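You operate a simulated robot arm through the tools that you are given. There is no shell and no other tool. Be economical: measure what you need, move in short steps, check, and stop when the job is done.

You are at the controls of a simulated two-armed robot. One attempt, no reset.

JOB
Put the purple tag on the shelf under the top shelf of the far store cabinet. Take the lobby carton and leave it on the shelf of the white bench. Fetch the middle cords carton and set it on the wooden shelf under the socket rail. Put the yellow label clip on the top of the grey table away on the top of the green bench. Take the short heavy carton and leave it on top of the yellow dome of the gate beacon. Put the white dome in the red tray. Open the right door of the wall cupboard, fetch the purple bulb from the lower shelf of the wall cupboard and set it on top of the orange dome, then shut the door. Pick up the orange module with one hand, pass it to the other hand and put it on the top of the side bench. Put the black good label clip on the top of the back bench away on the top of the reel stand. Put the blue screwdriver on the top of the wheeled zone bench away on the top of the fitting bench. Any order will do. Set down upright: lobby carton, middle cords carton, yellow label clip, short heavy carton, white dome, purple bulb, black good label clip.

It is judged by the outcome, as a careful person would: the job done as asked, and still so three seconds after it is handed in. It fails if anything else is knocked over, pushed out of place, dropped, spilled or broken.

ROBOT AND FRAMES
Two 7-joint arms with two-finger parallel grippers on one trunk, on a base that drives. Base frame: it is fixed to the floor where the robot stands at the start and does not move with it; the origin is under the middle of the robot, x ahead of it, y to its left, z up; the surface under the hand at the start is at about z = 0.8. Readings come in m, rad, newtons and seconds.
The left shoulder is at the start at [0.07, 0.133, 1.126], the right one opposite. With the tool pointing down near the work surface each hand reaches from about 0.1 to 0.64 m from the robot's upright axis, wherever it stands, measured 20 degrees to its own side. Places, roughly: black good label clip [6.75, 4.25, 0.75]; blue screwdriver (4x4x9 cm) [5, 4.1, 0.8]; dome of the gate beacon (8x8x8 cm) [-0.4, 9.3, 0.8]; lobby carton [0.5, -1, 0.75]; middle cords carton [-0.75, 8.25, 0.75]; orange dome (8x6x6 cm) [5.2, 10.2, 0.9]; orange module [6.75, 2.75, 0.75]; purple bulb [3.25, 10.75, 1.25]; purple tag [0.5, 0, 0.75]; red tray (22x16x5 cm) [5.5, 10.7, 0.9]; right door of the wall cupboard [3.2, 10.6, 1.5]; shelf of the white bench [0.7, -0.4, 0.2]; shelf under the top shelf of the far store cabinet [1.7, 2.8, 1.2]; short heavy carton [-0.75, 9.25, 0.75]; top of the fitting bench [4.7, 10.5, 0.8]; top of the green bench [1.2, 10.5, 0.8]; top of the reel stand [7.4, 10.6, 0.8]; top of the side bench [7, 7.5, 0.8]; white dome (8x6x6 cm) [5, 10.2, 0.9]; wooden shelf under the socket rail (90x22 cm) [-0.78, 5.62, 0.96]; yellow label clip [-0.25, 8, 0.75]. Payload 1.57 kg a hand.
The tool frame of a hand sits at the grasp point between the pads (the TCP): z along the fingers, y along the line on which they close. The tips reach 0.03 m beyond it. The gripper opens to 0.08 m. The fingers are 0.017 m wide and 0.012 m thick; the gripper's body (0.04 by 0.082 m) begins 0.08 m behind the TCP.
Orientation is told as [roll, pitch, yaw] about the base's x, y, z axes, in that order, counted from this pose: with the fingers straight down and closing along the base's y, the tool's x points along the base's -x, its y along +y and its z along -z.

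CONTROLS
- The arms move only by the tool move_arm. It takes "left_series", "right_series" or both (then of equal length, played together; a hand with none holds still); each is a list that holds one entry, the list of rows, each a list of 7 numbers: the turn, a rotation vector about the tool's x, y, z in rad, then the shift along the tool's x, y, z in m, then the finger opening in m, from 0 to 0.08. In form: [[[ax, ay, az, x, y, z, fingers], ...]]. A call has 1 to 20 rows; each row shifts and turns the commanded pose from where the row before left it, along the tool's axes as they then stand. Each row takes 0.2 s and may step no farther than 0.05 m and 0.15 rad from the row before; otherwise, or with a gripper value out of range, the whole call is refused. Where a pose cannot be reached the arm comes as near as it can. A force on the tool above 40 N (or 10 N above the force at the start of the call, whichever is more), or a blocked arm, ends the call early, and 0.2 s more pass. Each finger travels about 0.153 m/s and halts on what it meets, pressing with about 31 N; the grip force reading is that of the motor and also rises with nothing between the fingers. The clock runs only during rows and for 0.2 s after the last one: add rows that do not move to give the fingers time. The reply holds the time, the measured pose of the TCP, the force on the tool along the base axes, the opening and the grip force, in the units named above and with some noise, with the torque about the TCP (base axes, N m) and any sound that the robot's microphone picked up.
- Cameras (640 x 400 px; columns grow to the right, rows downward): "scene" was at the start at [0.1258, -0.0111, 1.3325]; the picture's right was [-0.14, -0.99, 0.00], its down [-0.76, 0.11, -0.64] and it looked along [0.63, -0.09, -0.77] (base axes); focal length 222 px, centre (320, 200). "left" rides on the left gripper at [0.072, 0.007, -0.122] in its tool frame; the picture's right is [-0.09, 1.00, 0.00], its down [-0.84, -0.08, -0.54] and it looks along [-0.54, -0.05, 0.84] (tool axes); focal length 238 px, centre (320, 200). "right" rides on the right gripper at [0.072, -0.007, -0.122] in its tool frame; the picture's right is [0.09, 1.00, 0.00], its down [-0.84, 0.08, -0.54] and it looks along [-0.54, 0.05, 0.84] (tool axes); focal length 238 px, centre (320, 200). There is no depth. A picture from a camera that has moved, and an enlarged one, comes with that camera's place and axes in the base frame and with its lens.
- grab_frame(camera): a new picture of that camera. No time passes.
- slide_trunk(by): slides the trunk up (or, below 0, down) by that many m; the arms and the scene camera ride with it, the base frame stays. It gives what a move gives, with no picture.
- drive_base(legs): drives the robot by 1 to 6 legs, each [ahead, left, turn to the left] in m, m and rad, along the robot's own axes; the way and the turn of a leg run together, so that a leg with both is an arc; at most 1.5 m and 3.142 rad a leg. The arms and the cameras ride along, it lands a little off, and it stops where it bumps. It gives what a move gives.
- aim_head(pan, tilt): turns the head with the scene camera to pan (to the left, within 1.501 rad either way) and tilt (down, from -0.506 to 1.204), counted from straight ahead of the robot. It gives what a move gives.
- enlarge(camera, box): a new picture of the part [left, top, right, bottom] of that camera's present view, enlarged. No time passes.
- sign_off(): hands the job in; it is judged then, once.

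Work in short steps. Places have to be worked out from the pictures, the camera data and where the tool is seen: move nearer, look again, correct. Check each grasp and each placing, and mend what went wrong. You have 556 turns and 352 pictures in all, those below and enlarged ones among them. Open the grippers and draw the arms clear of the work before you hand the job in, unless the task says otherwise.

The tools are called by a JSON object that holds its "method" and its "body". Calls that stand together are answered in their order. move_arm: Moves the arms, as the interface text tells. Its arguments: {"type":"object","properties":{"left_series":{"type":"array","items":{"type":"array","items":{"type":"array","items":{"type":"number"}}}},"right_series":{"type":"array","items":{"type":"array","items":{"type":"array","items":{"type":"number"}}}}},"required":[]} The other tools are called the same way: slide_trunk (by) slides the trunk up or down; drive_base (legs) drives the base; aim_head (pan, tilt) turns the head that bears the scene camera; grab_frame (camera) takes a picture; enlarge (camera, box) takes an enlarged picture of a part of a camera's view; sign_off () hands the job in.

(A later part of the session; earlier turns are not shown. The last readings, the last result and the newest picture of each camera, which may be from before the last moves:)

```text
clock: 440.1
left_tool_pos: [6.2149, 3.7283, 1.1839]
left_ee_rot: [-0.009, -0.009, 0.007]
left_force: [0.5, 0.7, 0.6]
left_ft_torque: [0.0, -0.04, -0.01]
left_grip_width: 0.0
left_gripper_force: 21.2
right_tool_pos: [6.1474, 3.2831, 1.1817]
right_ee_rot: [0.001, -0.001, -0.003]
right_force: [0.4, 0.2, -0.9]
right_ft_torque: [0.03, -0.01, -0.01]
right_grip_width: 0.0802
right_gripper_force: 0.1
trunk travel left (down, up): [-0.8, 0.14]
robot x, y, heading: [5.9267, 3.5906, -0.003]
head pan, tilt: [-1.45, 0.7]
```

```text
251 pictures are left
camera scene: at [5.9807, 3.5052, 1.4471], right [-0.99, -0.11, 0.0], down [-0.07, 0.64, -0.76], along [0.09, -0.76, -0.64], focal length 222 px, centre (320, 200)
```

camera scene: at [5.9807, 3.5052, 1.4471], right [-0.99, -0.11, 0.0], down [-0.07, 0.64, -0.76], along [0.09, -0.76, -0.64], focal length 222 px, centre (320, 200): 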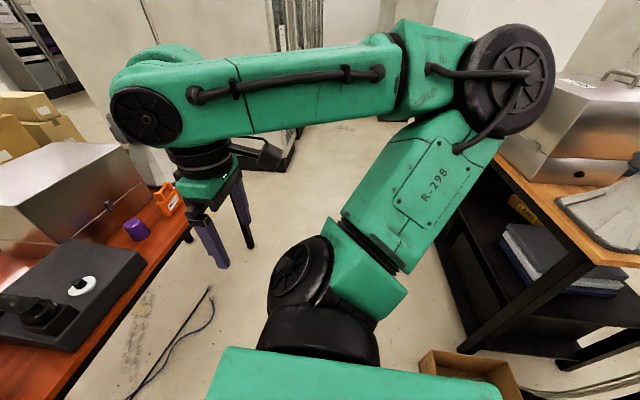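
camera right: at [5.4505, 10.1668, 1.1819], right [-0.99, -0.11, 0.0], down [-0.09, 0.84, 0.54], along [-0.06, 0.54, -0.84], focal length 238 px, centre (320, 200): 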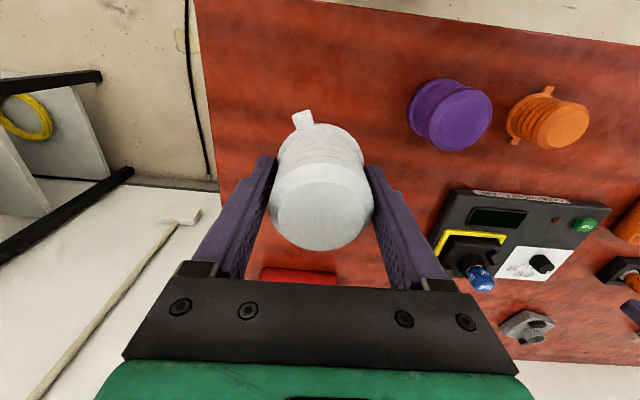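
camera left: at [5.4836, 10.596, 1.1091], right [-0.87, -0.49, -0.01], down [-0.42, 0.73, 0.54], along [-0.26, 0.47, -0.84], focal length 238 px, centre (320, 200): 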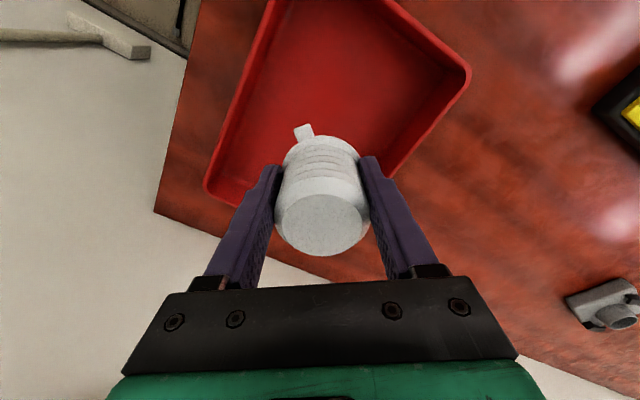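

Box looks aligned and standing. With x≈5.95 the elbow clears it. I strafe right to y≈2.85 and look at the module.

{"method": "drive_base", "body": {"legs": [[0.03, -0.7, 0]]}}

{"method": "aim_head", "body": {"pan": 0.0, "tilt": 0.7}}

{"method": "grab_frame", "body": {"camera": "scene"}}

```text
clock: 443.9
left_tool_pos: [6.2439, 3.0301, 1.1838]
left_ee_rot: [-0.011, -0.005, 0.009]
left_force: [0.1, -0.1, 0.4]
left_ft_torque: [0.04, -0.02, 0.0]
left_grip_width: 0.0
left_gripper_force: 21.6
right_tool_pos: [6.1766, 2.5843, 1.1817]
right_ee_rot: [0.001, 0.001, 0.0]
right_force: [0.4, -0.1, -1.1]
right_ft_torque: [-0.03, 0.01, 0.01]
right_grip_width: 0.0801
right_gripper_force: 0.0
trunk travel left (down, up): [-0.8, 0.14]
robot x, y, heading: [5.9519, 2.8891, -0.003]
head pan, tilt: [-1.45, 0.7]
```

```text
clock: 445.5
left_tool_pos: [6.2434, 3.0282, 1.1835]
left_ee_rot: [-0.01, -0.006, 0.007]
left_force: [0.1, -0.3, 0.7]
left_ft_torque: [-0.01, -0.01, 0.04]
left_grip_width: 0.0
left_gripper_force: 21.1
right_tool_pos: [6.1782, 2.5832, 1.1811]
right_ee_rot: [0.003, 0.002, 0.0]
right_force: [0.8, -0.2, 0.1]
right_ft_torque: [-0.01, -0.02, 0.01]
right_grip_width: 0.0797
right_gripper_force: 0.1
trunk travel left (down, up): [-0.8, 0.14]
robot x, y, heading: [5.9515, 2.8879, -0.004]
head pan, tilt: [0.0, 0.7]
```

```text
250 pictures are left
camera scene: at [6.086, 2.8886, 1.447], right [0.0, -1.0, 0.0], down [-0.64, 0.0, -0.76], along [0.76, 0.0, -0.64], focal length 222 px, centre (320, 200)
```

scene: 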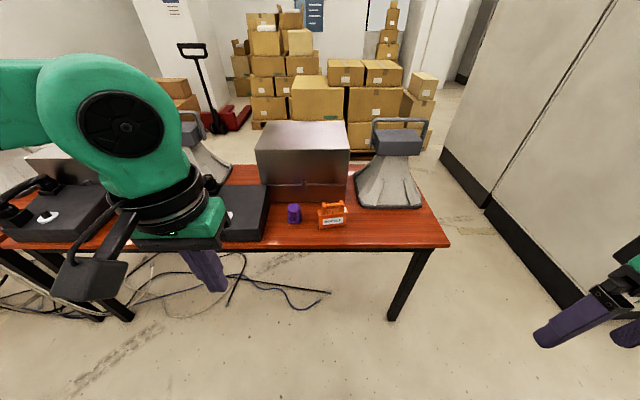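

{"method": "enlarge", "body": {"camera": "scene", "box": [250, 170, 410, 260]}}

```text
4.00 times, centred on (330, 215) of scene
camera zoom: at [6.086, 2.8886, 1.447], right [0.0, -1.0, 0.0], down [-0.64, 0.0, -0.76], along [0.76, 0.0, -0.64], focal length 887 px, centre (280, 140)
```

zoom: 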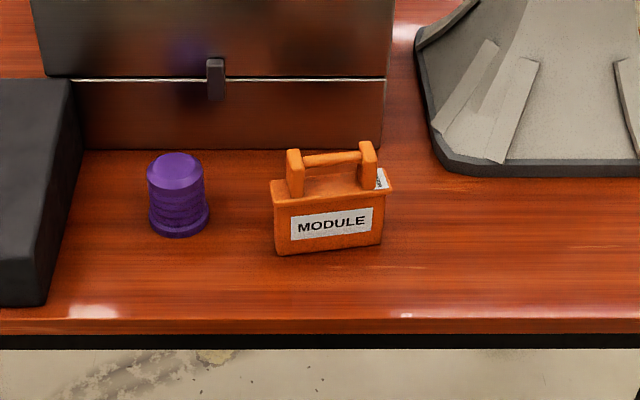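

The MODULE box (≈11 cm wide, ~4–5 cm deep, with top handle) is at x≈6.72, y 2.78–2.89. Plan: left hand picks it top-down across its depth, right hand takes it from the right end. I drive closer and turn the left hand to yaw +90°.

{"method": "drive_base", "body": {"legs": [[0.25, -0.1, 0]]}}

{"method": "slide_trunk", "body": {"by": -0.1}}

{"method": "move_arm", "body": {"left_series": [[[0, 0, -0.148, 0, 0, 0, 0.08], [0, 0, -0.148, 0, 0, 0, 0.08], [0, 0, -0.148, 0, 0, 0, 0.08], [0, 0, -0.148, 0, 0, 0, 0.08], [0, 0, -0.148, 0, 0, 0, 0.08], [0, 0, -0.148, 0, 0, 0, 0.08], [0, 0, -0.148, 0, 0, 0, 0.08], [0, 0, -0.148, 0, 0, 0, 0.08], [0, 0, -0.148, 0, 0, 0, 0.08], [0, 0, -0.148, 0, 0, 0, 0.08], [0, 0, -0.148, 0, 0, 0, 0.08]]]}}

{"method": "grab_frame", "body": {"camera": "left"}}

```text
clock: 447.4
left_tool_pos: [6.5004, 2.9284, 1.1838]
left_ee_rot: [-0.01, -0.009, 0.005]
left_force: [0.0, 0.4, -0.3]
left_ft_torque: [-0.03, 0.02, -0.01]
left_grip_width: 0.0
left_gripper_force: 21.4
right_tool_pos: [6.4335, 2.4837, 1.1816]
right_ee_rot: [0.003, 0.002, -0.003]
right_force: [-0.4, 0.3, 0.0]
right_ft_torque: [0.02, -0.05, -0.02]
right_grip_width: 0.08
right_gripper_force: 0.0
trunk travel left (down, up): [-0.8, 0.14]
robot x, y, heading: [6.2103, 2.7887, -0.006]
head pan, tilt: [0.0, 0.7]
```

```text
clock: 448.8
left_tool_pos: [6.5021, 2.9273, 1.0836]
left_ee_rot: [-0.009, -0.005, 0.004]
left_force: [0.6, -0.3, 0.2]
left_ft_torque: [-0.02, 0.01, 0.0]
left_grip_width: 0.0
left_gripper_force: 21.2
right_tool_pos: [6.4338, 2.4825, 1.081]
right_ee_rot: [0.002, 0.003, -0.002]
right_force: [-0.6, -0.6, -0.9]
right_ft_torque: [0.0, 0.04, 0.0]
right_grip_width: 0.0803
right_gripper_force: 0.1
trunk travel left (down, up): [-0.7, 0.24]
robot x, y, heading: [6.2073, 2.7914, -0.002]
head pan, tilt: [0.0, 0.7]
```

```text
clock: 451.1
left_tool_pos: [6.5034, 2.9262, 1.0837]
left_ee_rot: [-0.006, 0.012, 1.636]
left_force: [0.2, 0.5, -1.2]
left_ft_torque: [-0.02, 0.0, 0.04]
left_grip_width: 0.0803
left_gripper_force: 0.0
right_tool_pos: [6.4349, 2.4833, 1.0811]
right_ee_rot: [0.003, 0.002, -0.002]
right_force: [-0.2, 0.1, -0.4]
right_ft_torque: [-0.01, 0.05, 0.02]
right_grip_width: 0.0802
right_gripper_force: 0.0
trunk travel left (down, up): [-0.7, 0.24]
robot x, y, heading: [6.209, 2.7839, -0.009]
head pan, tilt: [0.0, 0.7]
```

```text
248 pictures are left
camera left: at [6.4996, 2.8554, 1.2057], right [-1.0, 0.03, -0.01], down [0.02, 0.85, 0.53], along [0.02, 0.53, -0.85], focal length 238 px, centre (320, 200)
```

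left: 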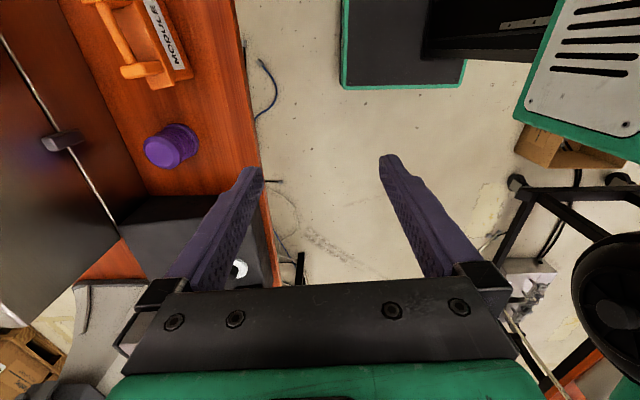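

{"method": "move_arm", "body": {"left_series": [[[0, 0, -0.04, 0.0162, -0.0454, 0, 0.08], [0, 0, 0, 0.0162, -0.0454, 0, 0.08], [0, 0, 0, 0.0162, -0.0454, 0, 0.08], [0, 0, 0, 0.0162, -0.0454, 0, 0.08], [0, 0, 0, 0.0162, -0.0454, 0, 0.08], [0, 0, 0, 0, 0, 0, 0.08]]]}}

{"method": "grab_frame", "body": {"camera": "left"}}

{"method": "grab_frame", "body": {"camera": "scene"}}

```text
clock: 452.6
left_tool_pos: [6.6953, 2.9088, 1.0686]
left_ee_rot: [-0.006, 0.011, 1.676]
left_force: [-0.5, 0.1, 0.4]
left_ft_torque: [0.01, 0.01, 0.0]
left_grip_width: 0.0799
left_gripper_force: 0.0
left hand out of reach, approached as far as the arm can: row 4, 5
right_tool_pos: [6.4342, 2.4833, 1.0819]
right_ee_rot: [0.002, 0.003, -0.003]
right_force: [-0.2, 0.0, -0.6]
right_ft_torque: [0.0, 0.01, 0.01]
right_grip_width: 0.0802
right_gripper_force: 0.1
trunk travel left (down, up): [-0.7, 0.24]
robot x, y, heading: [6.208, 2.7897, -0.007]
head pan, tilt: [0.0, 0.7]
```

```text
247 pictures are left
camera left: at [6.6945, 2.8378, 1.1917], right [-1.0, -0.01, -0.01], down [-0.01, 0.85, 0.53], along [0.0, 0.53, -0.85], focal length 238 px, centre (320, 200)
```

left: 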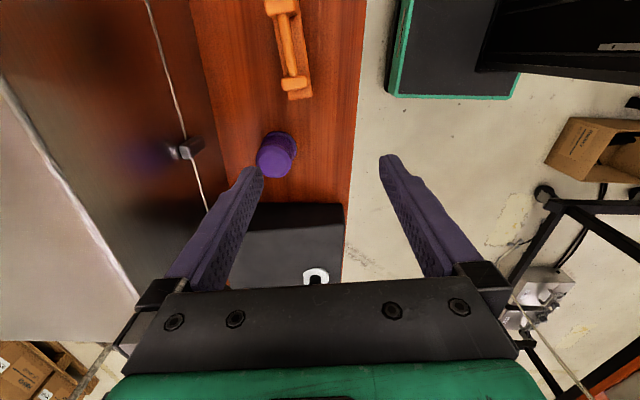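

```text
246 pictures are left
camera scene: at [6.344, 2.7882, 1.3469], right [-0.01, -1.0, 0.0], down [-0.64, 0.0, -0.76], along [0.76, 0.0, -0.64], focal length 222 px, centre (320, 200)
```

scene: 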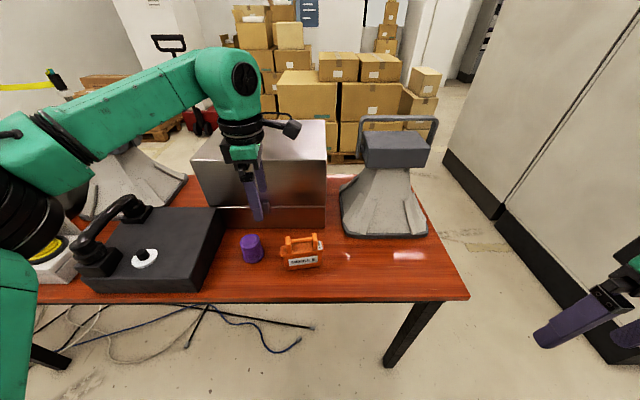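

I move the base 8 cm ahead and 6 cm right so the module is within easy reach.

{"method": "drive_base", "body": {"legs": [[0.08, -0.06, 0]]}}

{"method": "grab_frame", "body": {"camera": "left"}}

```text
clock: 453.7
left_tool_pos: [6.7738, 2.8504, 1.0693]
left_ee_rot: [-0.008, 0.014, 1.674]
left_force: [0.1, 0.9, 0.1]
left_ft_torque: [0.01, -0.04, 0.01]
left_grip_width: 0.08
left_gripper_force: 0.1
right_tool_pos: [6.5155, 2.4246, 1.0823]
right_ee_rot: [0.001, 0.002, -0.003]
right_force: [-0.8, -0.6, -1.1]
right_ft_torque: [-0.02, 0.02, -0.01]
right_grip_width: 0.08
right_gripper_force: 0.0
trunk travel left (down, up): [-0.7, 0.24]
robot x, y, heading: [6.2918, 2.7275, -0.002]
head pan, tilt: [0.0, 0.7]
```

```text
245 pictures are left
camera left: at [6.7737, 2.7794, 1.1924], right [-1.0, -0.01, -0.01], down [-0.02, 0.85, 0.53], along [0.0, 0.53, -0.85], focal length 238 px, centre (320, 200)
```

left: 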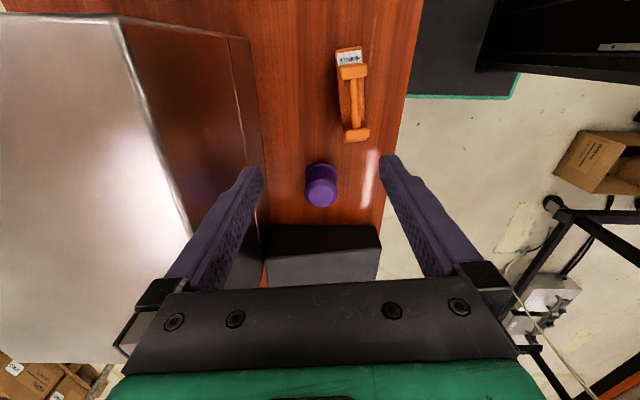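

Module center ≈(6.734, 2.836). I shift 4 cm in −x and descend partway.

{"method": "move_arm", "body": {"left_series": [[[0, 0, 0, -0.004, 0.04, 0, 0.08], [0, 0, 0, 0, 0, 0.045, 0.08], [0, 0, 0, 0, 0, 0.045, 0.08], [0, 0, 0, 0, 0, 0.045, 0.08], [0, 0, 0, 0, 0, 0, 0.08]]]}}

{"method": "grab_frame", "body": {"camera": "left"}}

```text
clock: 454.9
left_tool_pos: [6.7385, 2.8496, 0.9332]
left_ee_rot: [-0.008, 0.014, 1.678]
left_force: [-0.7, -0.1, -0.4]
left_ft_torque: [-0.03, -0.01, -0.01]
left_grip_width: 0.08
left_gripper_force: 0.1
right_tool_pos: [6.5164, 2.4237, 1.0804]
right_ee_rot: [0.001, 0.004, -0.002]
right_force: [-0.9, -0.4, -0.6]
right_ft_torque: [0.06, -0.01, -0.02]
right_grip_width: 0.0798
right_gripper_force: 0.1
trunk travel left (down, up): [-0.7, 0.24]
robot x, y, heading: [6.2889, 2.7272, -0.005]
head pan, tilt: [0.0, 0.7]
```

```text
244 pictures are left
camera left: at [6.7371, 2.7782, 1.0565], right [-1.0, -0.01, -0.01], down [-0.02, 0.85, 0.53], along [0.0, 0.53, -0.85], focal length 238 px, centre (320, 200)
```

left: 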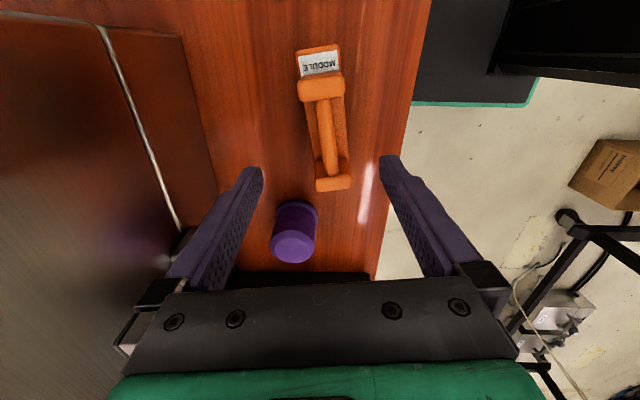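

Slight correction (−7 mm in x), then descend to z≈0.815 and close.

{"method": "move_arm", "body": {"left_series": [[[0, 0, 0, 0, 0.006, 0.03, 0.08], [0, 0, 0, 0, 0, 0.045, 0.08], [0, 0, 0, 0, 0, 0.042, 0.08], [0, 0, 0, 0, 0, 0, 0.02], [0, 0, 0, 0, 0, 0, 0.02], [0, 0, 0, 0, 0, 0, 0.02]]]}}

{"method": "grab_frame", "body": {"camera": "left"}}

```text
clock: 456.3
left_tool_pos: [6.725, 2.8601, 0.8279]
left_ee_rot: [-0.008, 0.014, 1.678]
left_force: [2.0, -0.2, 1.7]
left_ft_torque: [-0.29, -0.13, 0.14]
left_grip_width: 0.0337
left_gripper_force: 30.6
left hand out of reach, approached as far as the arm can: row 3
right_tool_pos: [6.5151, 2.4233, 1.081]
right_ee_rot: [0.001, 0.004, -0.002]
right_force: [1.3, -0.2, -0.5]
right_ft_torque: [-0.02, -0.01, 0.0]
right_grip_width: 0.0801
right_gripper_force: 0.1
trunk travel left (down, up): [-0.7, 0.24]
robot x, y, heading: [6.2891, 2.7308, -0.001]
head pan, tilt: [0.0, 0.7]
```

```text
243 pictures are left
camera left: at [6.724, 2.7889, 0.9505], right [-1.0, -0.01, -0.01], down [-0.02, 0.85, 0.53], along [0.0, 0.53, -0.85], focal length 238 px, centre (320, 200)
```

left: 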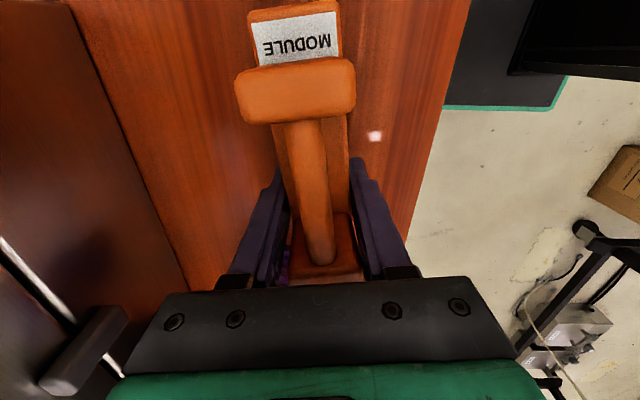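

Gripped (0.034) toward its left half. I lift it and back off for the hand-over.

{"method": "move_arm", "body": {"left_series": [[[0, 0, 0, 0, 0, -0.045, 0.02], [0, 0, 0, 0, 0, -0.045, 0.02], [0, 0, 0, 0, 0, -0.045, 0.02], [0, 0, 0, 0, 0, -0.045, 0.02], [0, 0, 0, 0, 0, 0, 0.02]]]}}

{"method": "drive_base", "body": {"legs": [[-0.28, 0, 0]]}}

{"method": "grab_frame", "body": {"camera": "left"}}

{"method": "grab_frame", "body": {"camera": "scene"}}

```text
clock: 457.5
left_tool_pos: [6.7198, 2.8538, 1.0062]
left_ee_rot: [-0.004, 0.011, 1.674]
left_force: [0.7, -0.6, -3.0]
left_ft_torque: [0.06, 0.04, -0.02]
left_grip_width: 0.0337
left_gripper_force: 31.2
right_tool_pos: [6.5167, 2.4239, 1.0816]
right_ee_rot: [0.001, 0.004, -0.002]
right_force: [-0.2, 0.0, 0.9]
right_ft_torque: [-0.03, 0.0, 0.01]
right_grip_width: 0.0801
right_gripper_force: 0.0
trunk travel left (down, up): [-0.7, 0.24]
robot x, y, heading: [6.2916, 2.7308, -0.002]
head pan, tilt: [0.0, 0.7]
```

```text
clock: 459.5
left_tool_pos: [6.4342, 2.855, 1.0062]
left_ee_rot: [-0.005, 0.012, 1.673]
left_force: [-0.3, -0.9, -3.1]
left_ft_torque: [0.06, 0.03, 0.0]
left_grip_width: 0.0338
left_gripper_force: 31.0
right_tool_pos: [6.2302, 2.424, 1.08]
right_ee_rot: [0.001, 0.005, -0.003]
right_force: [0.5, -0.3, -0.7]
right_ft_torque: [0.01, 0.0, -0.03]
right_grip_width: 0.08
right_gripper_force: 0.1
trunk travel left (down, up): [-0.7, 0.24]
robot x, y, heading: [6.0018, 2.7315, -0.006]
head pan, tilt: [0.0, 0.7]
```

```text
242 pictures are left
camera left: at [6.434, 2.7837, 1.1289], right [-1.0, -0.01, -0.01], down [-0.01, 0.85, 0.53], along [0.0, 0.53, -0.85], focal length 238 px, centre (320, 200)
```

left: 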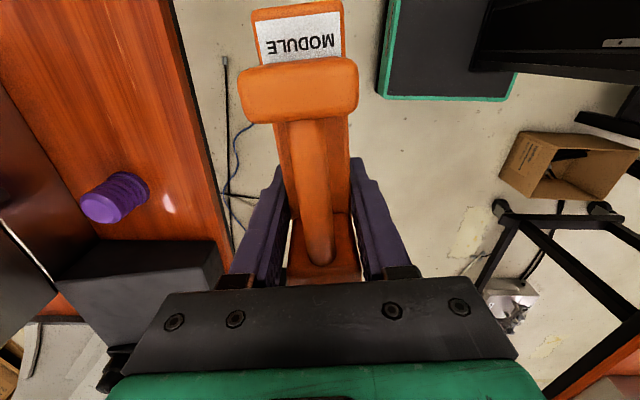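

```text
241 pictures are left
camera scene: at [6.1401, 2.7299, 1.3468], right [-0.01, -1.0, 0.0], down [-0.65, 0.0, -0.76], along [0.76, -0.01, -0.65], focal length 222 px, centre (320, 200)
```

scene: 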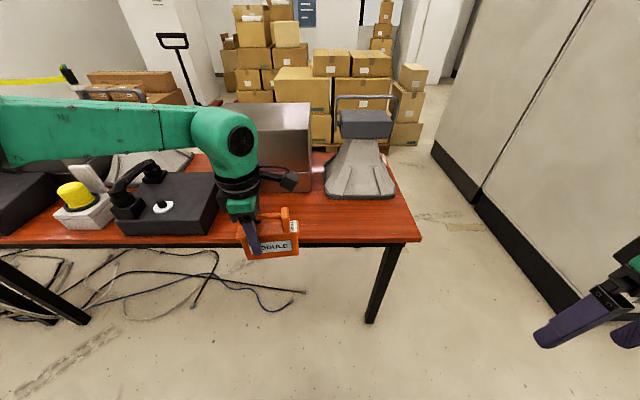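

Module held: right end ≈(6.442, 2.775), body mid z≈0.98. I rotate the right hand (yaw −1.47, then tilt 60° so its fingers point left-down).

{"method": "move_arm", "body": {"right_series": [[[0, 0, 0.147, 0, 0, 0, 0.08], [0, 0, 0.147, 0, 0, 0, 0.08], [0, 0, 0.147, 0, 0, 0, 0.08], [0, 0, 0.147, 0, 0, 0, 0.08], [0, 0, 0.147, 0, 0, 0, 0.08], [0, 0, 0.147, 0, 0, 0, 0.08], [0, 0, 0.147, 0, 0, 0, 0.08], [0, 0, 0.147, 0, 0, 0, 0.08], [0, 0, 0.147, 0, 0, 0, 0.08], [0, 0, 0.147, 0, 0, 0, 0.08], [0, 0.15, 0, 0, 0, 0, 0.08], [0, 0.15, 0, 0, 0, 0, 0.08], [0, 0.15, 0, 0, 0, 0, 0.08], [0, 0.15, 0, 0, 0, 0, 0.08], [0, 0.15, 0, 0, 0, 0, 0.08], [0, 0.15, 0, 0, 0, 0, 0.08], [0, 0.15, 0, 0, 0, 0, 0.08]]]}}

{"method": "grab_frame", "body": {"camera": "scene"}}

```text
clock: 463.1
left_tool_pos: [6.4338, 2.8539, 1.008]
left_ee_rot: [-0.005, 0.011, 1.673]
left_force: [0.0, 0.0, -2.6]
left_ft_torque: [0.09, 0.01, -0.01]
left_grip_width: 0.0336
left_gripper_force: 30.9
right_tool_pos: [6.2301, 2.4236, 1.0819]
right_ee_rot: [-0.006, 1.055, -1.48]
right_force: [-0.2, -1.1, -0.3]
right_ft_torque: [0.0, 0.03, -0.02]
right_grip_width: 0.0799
right_gripper_force: 0.1
trunk travel left (down, up): [-0.7, 0.24]
robot x, y, heading: [6.0031, 2.7282, -0.007]
head pan, tilt: [0.0, 0.7]
```

```text
240 pictures are left
camera scene: at [6.1391, 2.7284, 1.3469], right [-0.01, -1.0, 0.0], down [-0.64, 0.01, -0.76], along [0.76, 0.0, -0.64], focal length 222 px, centre (320, 200)
```

scene: 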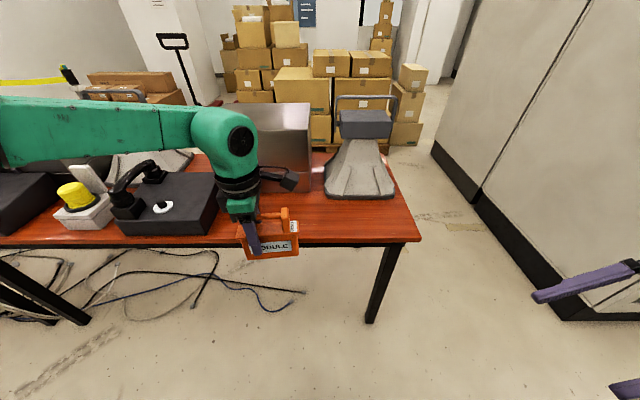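

{"method": "move_arm", "body": {"right_series": [[[0, 0, 0, 0.0126, 0.0349, 0.03, 0.08], [0, 0, 0, 0.0126, 0.0349, 0.03, 0.08], [0, 0, 0, 0.0126, 0.0349, 0.03, 0.08], [0, 0, 0, 0.0126, 0.0349, 0.03, 0.08], [0, 0, 0, 0.0126, 0.0349, 0.03, 0.08], [0, 0, 0, 0.0126, 0.0349, 0.03, 0.08], [0, 0, 0, 0.0126, 0.0349, 0.03, 0.08], [0, 0, 0, 0, 0, 0, 0.08]]]}}

{"method": "grab_frame", "body": {"camera": "right"}}

{"method": "enlarge", "body": {"camera": "scene", "box": [200, 130, 420, 290]}}

```text
clock: 464.9
left_tool_pos: [6.4324, 2.8536, 1.0065]
left_ee_rot: [-0.006, 0.01, 1.675]
left_force: [0.2, -0.6, -3.0]
left_ft_torque: [0.08, -0.01, -0.02]
left_grip_width: 0.0334
left_gripper_force: 31.1
right_tool_pos: [6.4506, 2.6712, 1.056]
right_ee_rot: [-0.003, 1.052, -1.479]
right_force: [-0.1, 0.9, 0.1]
right_ft_torque: [0.01, -0.01, 0.0]
right_grip_width: 0.0798
right_gripper_force: 0.0
trunk travel left (down, up): [-0.7, 0.24]
robot x, y, heading: [6.0013, 2.7312, -0.007]
head pan, tilt: [0.0, 0.7]
```

```text
239 pictures are left
camera right: at [6.4507, 2.6016, 1.1794], right [0.99, 0.14, 0.08], down [0.16, -0.87, -0.46], along [0.0, 0.46, -0.89], focal length 238 px, centre (320, 200)
```

right: 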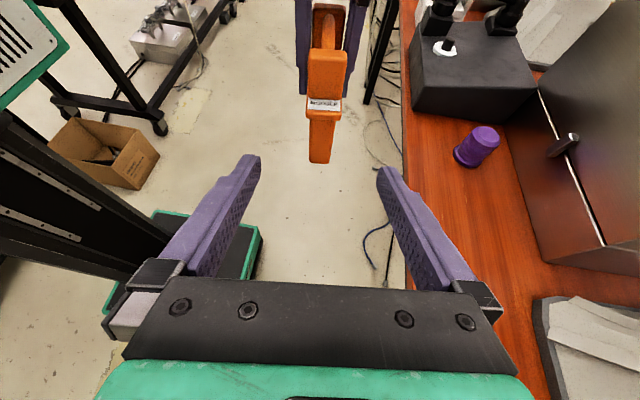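

```text
2.50 times, centred on (310, 210) of scene
camera zoom: at [6.1377, 2.729, 1.347], right [-0.01, -1.0, 0.0], down [-0.64, 0.0, -0.77], along [0.77, 0.0, -0.64], focal length 554 px, centre (345, 175)
```

zoom: 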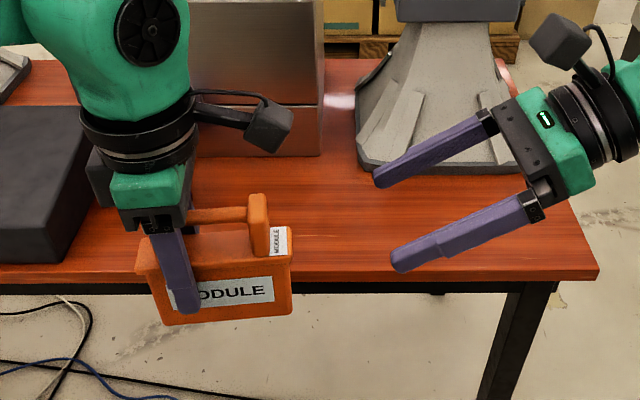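

Alignment is good, but the two wrist cameras could meet at this tilt, so I tilt the right hand further toward horizontal and lower it before advancing.

{"method": "move_arm", "body": {"right_series": [[[0, 0.12, 0, 0, 0, 0, 0.08], [0, 0.12, 0, 0, 0, 0, 0.08], [0, 0.11, 0, 0, 0, 0, 0.08], [0, 0, 0, -0.024, 0, 0.004, 0.08], [0, 0, 0, -0.024, 0, 0.004, 0.08], [0, 0, 0, 0, 0, 0, 0.08]]]}}

{"method": "grab_frame", "body": {"camera": "right"}}

{"method": "enlarge", "body": {"camera": "scene", "box": [200, 130, 420, 290]}}

```text
clock: 466.3
left_tool_pos: [6.4338, 2.8554, 1.0073]
left_ee_rot: [-0.006, 0.013, 1.674]
left_force: [-1.3, -0.3, -2.4]
left_ft_torque: [0.1, 0.02, 0.05]
left_grip_width: 0.0337
left_gripper_force: 31.1
right_tool_pos: [6.4521, 2.6713, 1.0063]
right_ee_rot: [-0.02, 1.402, -1.495]
right_force: [0.5, 0.7, 0.1]
right_ft_torque: [-0.02, 0.03, 0.01]
right_grip_width: 0.0801
right_gripper_force: 0.0
trunk travel left (down, up): [-0.7, 0.24]
robot x, y, heading: [6.0008, 2.7305, -0.006]
head pan, tilt: [0.0, 0.7]
```

```text
237 pictures are left
camera right: at [6.457, 2.5635, 1.098], right [0.99, 0.11, 0.09], down [0.14, -0.66, -0.73], along [-0.02, 0.74, -0.67], focal length 238 px, centre (320, 200)
```

right: 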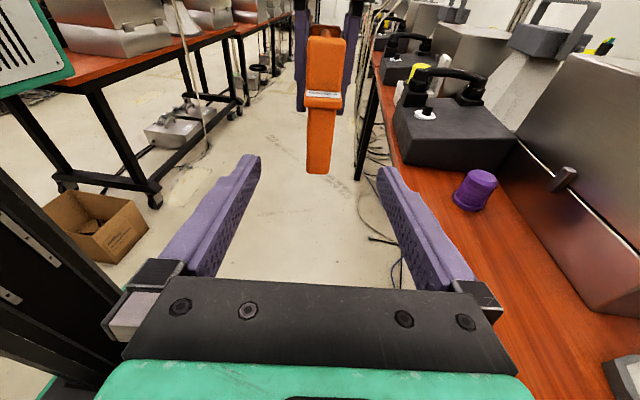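

```text
2.50 times, centred on (310, 210) of scene
camera zoom: at [6.1388, 2.73, 1.3469], right [-0.01, -1.0, 0.0], down [-0.64, 0.0, -0.76], along [0.76, -0.01, -0.64], focal length 554 px, centre (345, 175)
```

zoom: 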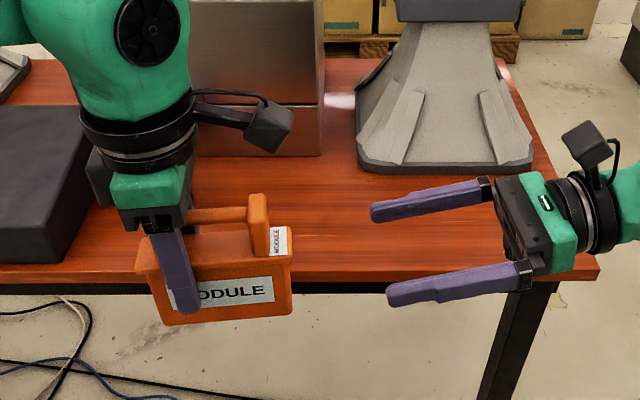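

Aligned. I advance the right hand 13 cm and close it on the module's end.

{"method": "move_arm", "body": {"right_series": [[[0, 0, 0, 0, 0, 0.045, 0.08], [0, 0, 0, 0, 0, 0.045, 0.08], [0, 0, 0, 0, 0, 0.04, 0.08], [0, 0, 0, 0, 0, 0, 0.06], [0, 0, 0, 0, 0, 0, 0.04], [0, 0, 0, 0, 0, 0, 0.02], [0, 0, 0, 0, 0, 0, 0.02]]]}}

{"method": "enlarge", "body": {"camera": "scene", "box": [200, 130, 420, 290]}}

```text
clock: 467.9
left_tool_pos: [6.4348, 2.8547, 1.0077]
left_ee_rot: [-0.008, 0.013, 1.675]
left_force: [12.5, 3.2, -5.7]
left_ft_torque: [0.26, 0.15, 0.33]
left_grip_width: 0.0337
left_gripper_force: 30.9
right_tool_pos: [6.4415, 2.7981, 0.9823]
right_ee_rot: [-0.015, 1.401, -1.487]
right_force: [-12.6, -1.7, 2.1]
right_ft_torque: [0.01, -0.4, 0.42]
right_grip_width: 0.0258
right_gripper_force: 31.2
trunk travel left (down, up): [-0.7, 0.24]
robot x, y, heading: [6.0032, 2.7265, -0.006]
head pan, tilt: [0.0, 0.7]
```

```text
2.50 times, centred on (310, 210) of scene
camera zoom: at [6.1389, 2.7297, 1.3469], right [-0.01, -1.0, 0.0], down [-0.64, 0.0, -0.76], along [0.76, 0.0, -0.64], focal length 554 px, centre (345, 175)
```

zoom: 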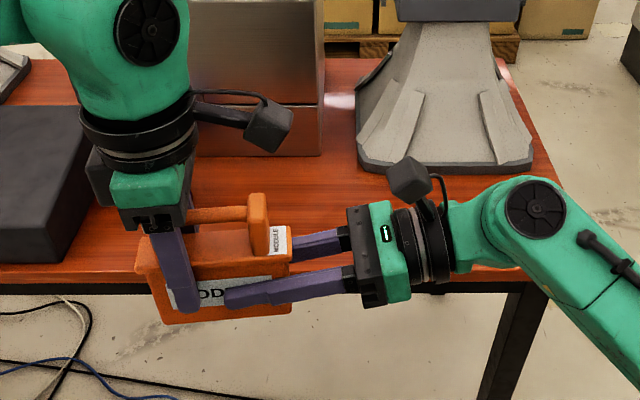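

Both hands hold it. I open the left hand and raise it away.

{"method": "move_arm", "body": {"left_series": [[[0, 0, 0, 0, 0, 0, 0.045], [0, 0, 0, 0, 0, 0, 0.06], [0, 0, 0, 0, 0, 0, 0.08], [0, 0, 0, 0, 0, 0, 0.08], [0, 0, 0, 0, 0, -0.03, 0.08], [0, 0, 0, 0, 0, -0.045, 0.08], [0, 0, 0, 0, 0, -0.045, 0.08], [0, 0, 0, 0, 0, -0.03, 0.08]]]}}

{"method": "grab_frame", "body": {"camera": "scene"}}

```text
clock: 469.7
left_tool_pos: [6.4315, 2.857, 1.1551]
left_ee_rot: [-0.007, 0.013, 1.674]
left_force: [-0.4, -0.2, 0.1]
left_ft_torque: [-0.02, 0.03, -0.02]
left_grip_width: 0.08
left_gripper_force: 0.1
right_tool_pos: [6.4429, 2.7983, 0.9833]
right_ee_rot: [-0.02, 1.403, -1.493]
right_force: [0.1, 0.4, 0.9]
right_ft_torque: [-0.12, -0.03, 0.02]
right_grip_width: 0.0256
right_gripper_force: 31.1
trunk travel left (down, up): [-0.7, 0.24]
robot x, y, heading: [6.0052, 2.7284, -0.008]
head pan, tilt: [0.0, 0.7]
```

```text
234 pictures are left
camera scene: at [6.1389, 2.7298, 1.3469], right [-0.01, -1.0, 0.0], down [-0.64, 0.0, -0.76], along [0.76, 0.0, -0.64], focal length 222 px, centre (320, 200)
```

scene: 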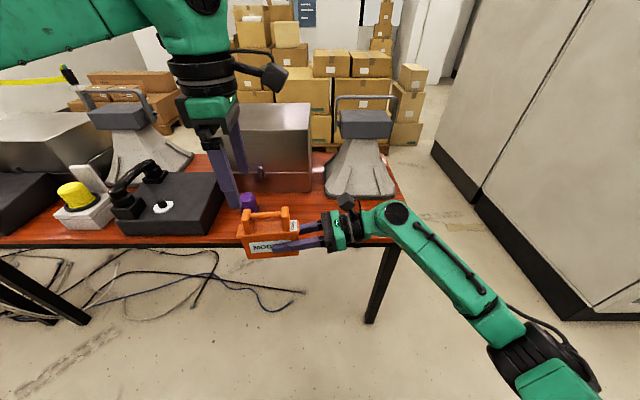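

Hand-over done. I park the right hand (with module) to the right and higher, then go north to the GOOD clip.

{"method": "move_arm", "body": {"right_series": [[[0, 0, 0, 0.0073, -0.015, -0.0444, 0.02], [0, 0, 0, 0.0073, -0.015, -0.0444, 0.02], [0, 0, 0, 0.0073, -0.015, -0.0444, 0.02], [0, 0, 0, 0.0073, -0.015, -0.0444, 0.02], [0, 0, 0, 0.0073, -0.015, -0.0444, 0.02], [0, 0, 0, 0.0073, -0.015, -0.0444, 0.02], [0, 0, 0, 0.0073, -0.015, -0.0444, 0.02], [0, 0, 0, 0.0073, -0.015, -0.0444, 0.02], [0, 0, 0, 0, 0, 0, 0.02]]]}}

{"method": "drive_base", "body": {"legs": [[0, 1.38, 0]]}}

{"method": "aim_head", "body": {"pan": 0.1, "tilt": 0.6}}

{"method": "grab_frame", "body": {"camera": "scene"}}

```text
clock: 471.7
left_tool_pos: [6.4319, 2.8591, 1.1555]
left_ee_rot: [-0.005, 0.014, 1.672]
left_force: [0.0, 0.5, 0.3]
left_ft_torque: [-0.02, 0.0, 0.04]
left_grip_width: 0.08
left_gripper_force: 0.1
right_tool_pos: [6.3519, 2.4506, 1.1017]
right_ee_rot: [-0.019, 1.402, -1.494]
right_force: [-0.4, -1.0, -2.3]
right_ft_torque: [-0.08, -0.02, 0.05]
right_grip_width: 0.0258
right_gripper_force: 30.6
trunk travel left (down, up): [-0.7, 0.24]
robot x, y, heading: [6.0011, 2.7294, -0.01]
head pan, tilt: [0.0, 0.7]
```

```text
clock: 478.6
left_tool_pos: [6.4381, 4.2572, 1.1552]
left_ee_rot: [-0.004, 0.012, 1.676]
left_force: [-0.6, -0.1, -0.9]
left_ft_torque: [0.0, -0.02, -0.02]
left_grip_width: 0.0801
left_gripper_force: 0.0
right_tool_pos: [6.3604, 3.8494, 1.1014]
right_ee_rot: [-0.019, 1.402, -1.489]
right_force: [0.0, -0.4, -3.3]
right_ft_torque: [-0.11, -0.01, -0.03]
right_grip_width: 0.0258
right_gripper_force: 31.5
trunk travel left (down, up): [-0.7, 0.24]
robot x, y, heading: [6.0114, 4.1296, -0.005]
head pan, tilt: [0.0, 0.7]
```

```text
clock: 479.3
left_tool_pos: [6.4393, 4.257, 1.1553]
left_ee_rot: [-0.006, 0.011, 1.678]
left_force: [-0.6, -0.6, 1.1]
left_ft_torque: [-0.02, 0.03, -0.03]
left_grip_width: 0.0799
left_gripper_force: 0.1
right_tool_pos: [6.3594, 3.8492, 1.101]
right_ee_rot: [-0.021, 1.401, -1.491]
right_force: [-0.1, -1.0, -2.7]
right_ft_torque: [-0.11, -0.02, -0.02]
right_grip_width: 0.0255
right_gripper_force: 30.7
trunk travel left (down, up): [-0.7, 0.24]
robot x, y, heading: [6.0133, 4.13, -0.003]
head pan, tilt: [0.099, 0.6]
```

```text
233 pictures are left
camera scene: at [6.1492, 4.1371, 1.3555], right [0.09, -1.0, 0.0], down [-0.56, -0.05, -0.82], along [0.82, 0.08, -0.57], focal length 222 px, centre (320, 200)
```

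scene: 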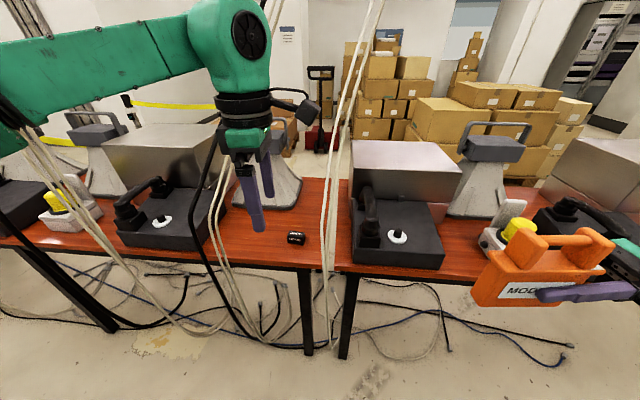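

Clip at ≈(6.715, 4.286). I drive 0.22 m ahead and adjust the left hand's yaw to match it.

{"method": "drive_base", "body": {"legs": [[0.22, 0.03, 0]]}}

{"method": "move_arm", "body": {"left_series": [[[0, 0, 0.12, 0, 0, 0.03, 0.08], [0, 0, 0.12, 0, 0, 0.03, 0.08], [0, 0, 0, 0, 0, 0, 0.08]]]}}

{"method": "grab_frame", "body": {"camera": "left"}}

```text
clock: 481.0
left_tool_pos: [6.6586, 4.2886, 1.1557]
left_ee_rot: [-0.008, 0.012, 1.679]
left_force: [-1.0, 0.0, -0.1]
left_ft_torque: [-0.01, -0.01, 0.01]
left_grip_width: 0.08
left_gripper_force: 0.0
right_tool_pos: [6.5804, 3.8795, 1.1016]
right_ee_rot: [-0.012, 1.402, -1.48]
right_force: [-1.2, 0.9, -2.8]
right_ft_torque: [-0.1, -0.04, 0.02]
right_grip_width: 0.0258
right_gripper_force: 31.1
trunk travel left (down, up): [-0.7, 0.24]
robot x, y, heading: [6.2327, 4.159, -0.001]
head pan, tilt: [0.099, 0.6]
```

```text
clock: 481.8
left_tool_pos: [6.6589, 4.2896, 1.095]
left_ee_rot: [-0.008, 0.01, 1.438]
left_force: [0.0, 1.1, -0.1]
left_ft_torque: [-0.01, 0.0, 0.03]
left_grip_width: 0.0803
left_gripper_force: 0.1
right_tool_pos: [6.5817, 3.882, 1.1016]
right_ee_rot: [-0.02, 1.401, -1.487]
right_force: [0.3, 0.1, -2.8]
right_ft_torque: [-0.07, 0.0, -0.02]
right_grip_width: 0.0256
right_gripper_force: 31.0
trunk travel left (down, up): [-0.7, 0.24]
robot x, y, heading: [6.2285, 4.1582, -0.005]
head pan, tilt: [0.099, 0.6]
```

```text
232 pictures are left
camera left: at [6.642, 4.2199, 1.2174], right [-0.97, 0.22, -0.01], down [0.18, 0.83, 0.53], along [0.13, 0.52, -0.85], focal length 238 px, centre (320, 200)
```

left: 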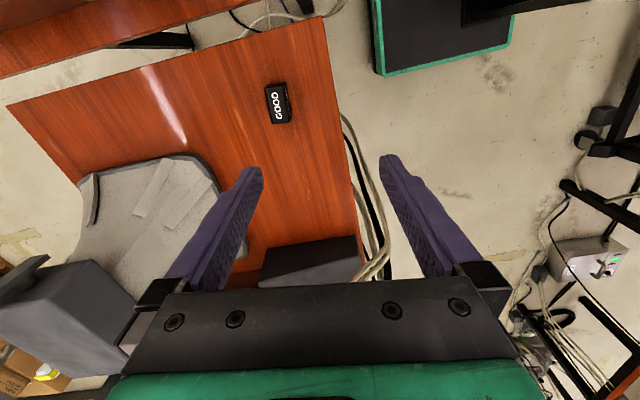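

{"method": "enlarge", "body": {"camera": "left", "box": [230, 60, 330, 140]}}

```text
5.00 times, centred on (280, 100) of left
camera zoom: at [6.642, 4.2199, 1.2174], right [-0.97, 0.22, -0.01], down [0.18, 0.83, 0.53], along [0.13, 0.52, -0.85], focal length 1192 px, centre (520, 700)
```

zoom: 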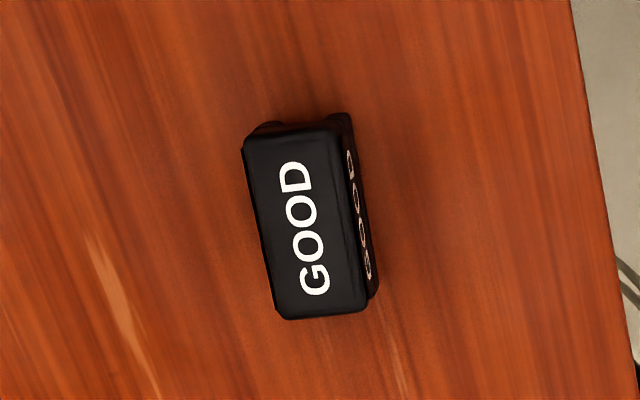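

Clip top center (6.734, 4.279), ~3 cm deep, matches hand yaw. I move over it and descend partway.

{"method": "move_arm", "body": {"left_series": [[[0, 0, 0, 0, -0.038, 0, 0.06], [0, 0, 0, 0, -0.038, 0, 0.06], [0, 0, 0, 0, 0, 0.045, 0.06], [0, 0, 0, 0, 0, 0.045, 0.06], [0, 0, 0, 0, 0, 0.045, 0.06], [0, 0, 0, 0, 0, 0.045, 0.06], [0, 0, 0, 0, 0, 0.04, 0.06], [0, 0, 0, 0, 0, 0, 0.06]]]}}

{"method": "grab_frame", "body": {"camera": "left"}}

```text
clock: 483.6
left_tool_pos: [6.6997, 4.2844, 0.8789]
left_ee_rot: [-0.01, 0.011, 1.439]
left_force: [0.1, 0.2, 0.4]
left_ft_torque: [-0.03, 0.01, -0.03]
left_grip_width: 0.0603
left_gripper_force: 0.1
left hand out of reach, approached as far as the arm can: row 2, 7
right_tool_pos: [6.581, 3.8788, 1.1009]
right_ee_rot: [-0.016, 1.401, -1.481]
right_force: [0.2, -1.1, -2.7]
right_ft_torque: [-0.11, -0.04, 0.03]
right_grip_width: 0.0261
right_gripper_force: 31.6
trunk travel left (down, up): [-0.7, 0.24]
robot x, y, heading: [6.2281, 4.1586, 0.003]
head pan, tilt: [0.099, 0.6]
```

```text
230 pictures are left
camera left: at [6.6822, 4.2157, 1.0009], right [-0.98, 0.22, -0.01], down [0.18, 0.83, 0.53], along [0.13, 0.52, -0.85], focal length 238 px, centre (320, 200)
```

left: 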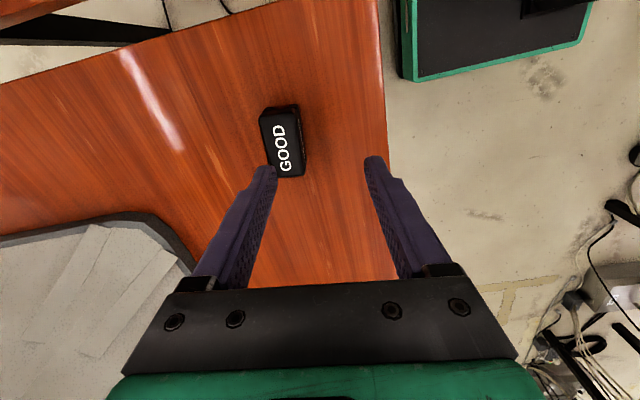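

Reach-limited; I drive 8 cm closer.

{"method": "drive_base", "body": {"legs": [[0.08, 0, 0]]}}

{"method": "move_arm", "body": {"left_series": [[[0, 0, 0, 0, 0.045, 0, 0.06], [0, 0, 0, 0, 0, 0, 0.06]]]}}

{"method": "grab_frame", "body": {"camera": "left"}}

```text
clock: 484.7
left_tool_pos: [6.7805, 4.2848, 0.8794]
left_ee_rot: [-0.01, 0.01, 1.436]
left_force: [0.6, -1.1, -0.3]
left_ft_torque: [-0.03, 0.02, -0.01]
left_grip_width: 0.0598
left_gripper_force: 0.0
right_tool_pos: [6.6615, 3.8803, 1.101]
right_ee_rot: [-0.012, 1.401, -1.481]
right_force: [-0.4, 0.3, -2.5]
right_ft_torque: [-0.08, -0.03, 0.01]
right_grip_width: 0.0257
right_gripper_force: 30.4
trunk travel left (down, up): [-0.7, 0.24]
robot x, y, heading: [6.3117, 4.1596, -0.004]
head pan, tilt: [0.099, 0.6]
```

```text
clock: 485.3
left_tool_pos: [6.7374, 4.2918, 0.8753]
left_ee_rot: [-0.008, 0.012, 1.439]
left_force: [0.1, -0.1, 0.3]
left_ft_torque: [0.01, 0.01, -0.02]
left_grip_width: 0.0601
left_gripper_force: 0.1
right_tool_pos: [6.6628, 3.88, 1.1017]
right_ee_rot: [-0.028, 1.401, -1.494]
right_force: [0.9, -0.1, -2.9]
right_ft_torque: [-0.05, 0.05, 0.0]
right_grip_width: 0.0257
right_gripper_force: 31.1
trunk travel left (down, up): [-0.7, 0.24]
robot x, y, heading: [6.3106, 4.1594, 0.002]
head pan, tilt: [0.099, 0.6]
```

```text
229 pictures are left
camera left: at [6.7194, 4.2228, 0.9996], right [-0.97, 0.22, -0.01], down [0.18, 0.83, 0.53], along [0.13, 0.52, -0.85], focal length 238 px, centre (320, 200)
```

left: 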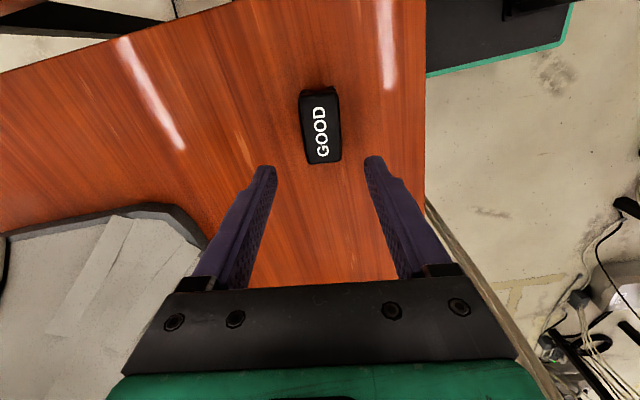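

Clip at (6.733, 4.276); I correct 1.5 cm and descend carefully to z≈0.80, then close.

{"method": "move_arm", "body": {"left_series": [[[0, 0, 0, 0.0145, 0.002, 0, 0.06], [0, 0, 0, 0, 0, 0.04, 0.06], [0, 0, 0, 0, 0, 0.025, 0.06], [0, 0, 0, 0, 0, 0.008, 0.06], [0, 0, 0, 0, 0, 0, 0.015], [0, 0, 0, 0, 0, 0, 0.015], [0, 0, 0, 0, 0, 0, 0.015]]]}}

{"method": "grab_frame", "body": {"camera": "left"}}

```text
clock: 486.9
left_tool_pos: [6.7267, 4.2877, 0.8137]
left_ee_rot: [-0.011, 0.013, 1.438]
left_force: [-1.4, -0.6, 2.2]
left_ft_torque: [-0.07, 0.09, 0.04]
left_grip_width: 0.0306
left_gripper_force: 30.9
left hand out of reach, approached as far as the arm can: row 3, 4
right_tool_pos: [6.6614, 3.8789, 1.1015]
right_ee_rot: [-0.014, 1.401, -1.484]
right_force: [-0.3, 0.0, -3.3]
right_ft_torque: [-0.1, 0.02, 0.02]
right_grip_width: 0.0256
right_gripper_force: 30.8
trunk travel left (down, up): [-0.7, 0.24]
robot x, y, heading: [6.3168, 4.158, 0.0]
head pan, tilt: [0.099, 0.6]
```

```text
228 pictures are left
camera left: at [6.7076, 4.2178, 0.9357], right [-0.97, 0.22, -0.01], down [0.18, 0.83, 0.53], along [0.13, 0.52, -0.85], focal length 238 px, centre (320, 200)
```

left: 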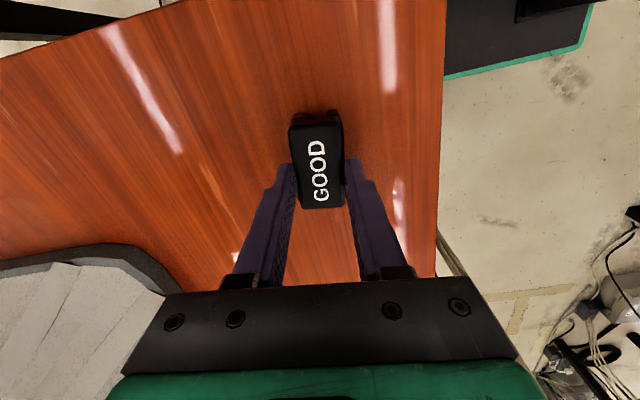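

Gripped (0.031). I lift and check it is held.

{"method": "move_arm", "body": {"left_series": [[[0, 0, 0, 0, 0, -0.03, 0.015], [0, 0, 0, 0, 0, -0.045, 0.015], [0, 0, 0, 0, 0, -0.045, 0.015], [0, 0, 0, 0, 0, -0.045, 0.015], [0, 0, 0, 0, 0, -0.045, 0.015], [0, 0, 0, 0, 0, -0.045, 0.015], [0, 0, 0, 0, 0, 0, 0.015]]]}}

{"method": "grab_frame", "body": {"camera": "left"}}

```text
clock: 488.5
left_tool_pos: [6.7222, 4.2891, 1.0707]
left_ee_rot: [-0.009, 0.012, 1.437]
left_force: [0.1, 0.5, -1.0]
left_ft_torque: [0.01, -0.01, 0.03]
left_grip_width: 0.0306
left_gripper_force: 30.9
right_tool_pos: [6.662, 3.8803, 1.101]
right_ee_rot: [-0.023, 1.4, -1.49]
right_force: [0.2, -0.1, -3.0]
right_ft_torque: [-0.07, -0.01, 0.05]
right_grip_width: 0.0255
right_gripper_force: 31.2
trunk travel left (down, up): [-0.7, 0.24]
robot x, y, heading: [6.3138, 4.1616, -0.002]
head pan, tilt: [0.099, 0.6]
```

```text
227 pictures are left
camera left: at [6.7054, 4.221, 1.1937], right [-0.97, 0.22, -0.01], down [0.18, 0.83, 0.53], along [0.13, 0.52, -0.85], focal length 238 px, centre (320, 200)
```

left: 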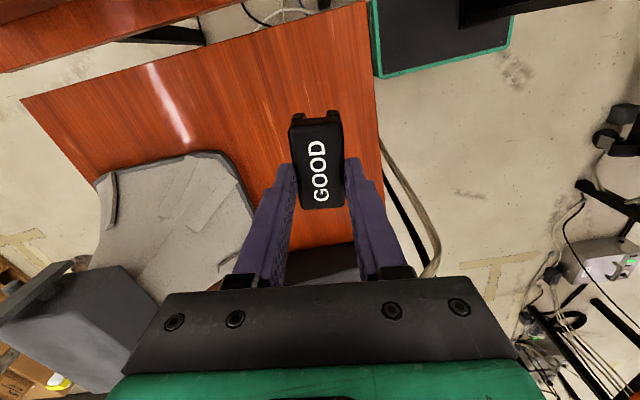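

Held. I raise the trunk, back into the aisle and strafe north to y≈8.3.

{"method": "slide_trunk", "body": {"by": 0.16}}

{"method": "drive_base", "body": {"legs": [[-0.42, 0, 0], [0, 1.4, 0], [0, 1.4, 0], [0, 1.35, 0]]}}

{"method": "aim_head", "body": {"pan": -0.6, "tilt": 0.5}}

{"method": "grab_frame", "body": {"camera": "scene"}}

```text
clock: 490.3
left_tool_pos: [6.7245, 4.2889, 1.2315]
left_ee_rot: [-0.01, 0.01, 1.438]
left_force: [-0.5, -0.4, 0.0]
left_ft_torque: [0.0, 0.01, 0.01]
left_grip_width: 0.0305
left_gripper_force: 31.2
right_tool_pos: [6.6613, 3.8801, 1.2614]
right_ee_rot: [-0.019, 1.402, -1.487]
right_force: [0.0, 0.4, -2.2]
right_ft_torque: [-0.09, -0.01, 0.02]
right_grip_width: 0.0257
right_gripper_force: 31.2
trunk travel left (down, up): [-0.86, 0.08]
robot x, y, heading: [6.3105, 4.159, -0.002]
head pan, tilt: [0.099, 0.6]
```

```text
clock: 512.0
left_tool_pos: [6.4113, 8.3417, 1.231]
left_ee_rot: [-0.011, 0.01, 1.412]
left_force: [0.1, 0.1, -1.0]
left_ft_torque: [0.02, -0.01, 0.02]
left_grip_width: 0.0308
left_gripper_force: 31.1
right_tool_pos: [6.3391, 7.9343, 1.2616]
right_ee_rot: [-0.018, 1.404, -1.512]
right_force: [0.4, 0.4, -2.7]
right_ft_torque: [-0.08, -0.03, -0.02]
right_grip_width: 0.0258
right_gripper_force: 31.4
trunk travel left (down, up): [-0.86, 0.08]
robot x, y, heading: [5.9977, 8.2238, -0.024]
head pan, tilt: [0.099, 0.6]
```

```text
clock: 513.1
left_tool_pos: [6.4115, 8.3423, 1.2298]
left_ee_rot: [-0.009, 0.011, 1.412]
left_force: [0.7, 0.2, -0.6]
left_ft_torque: [0.02, 0.01, -0.05]
left_grip_width: 0.0308
left_gripper_force: 31.3
right_tool_pos: [6.3404, 7.9343, 1.2613]
right_ee_rot: [-0.02, 1.4, -1.512]
right_force: [-0.5, -0.6, -3.4]
right_ft_torque: [-0.13, 0.0, 0.0]
right_grip_width: 0.0259
right_gripper_force: 30.8
trunk travel left (down, up): [-0.86, 0.08]
robot x, y, heading: [5.9995, 8.2197, -0.03]
head pan, tilt: [-0.6, 0.499]
```

```text
226 pictures are left
camera scene: at [6.1221, 8.1674, 1.5246], right [-0.59, -0.81, 0.0], down [-0.39, 0.28, -0.88], along [0.71, -0.52, -0.48], focal length 222 px, centre (320, 200)
```

scene: 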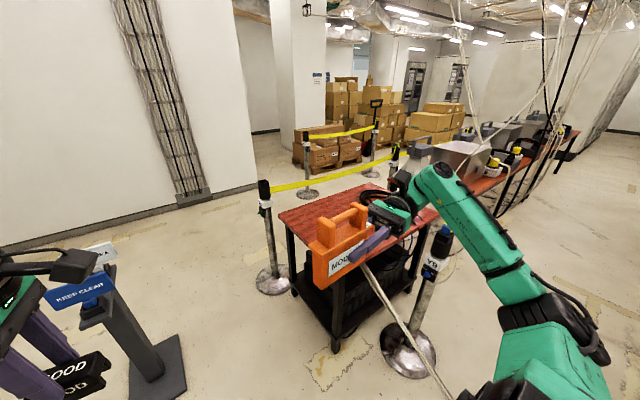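

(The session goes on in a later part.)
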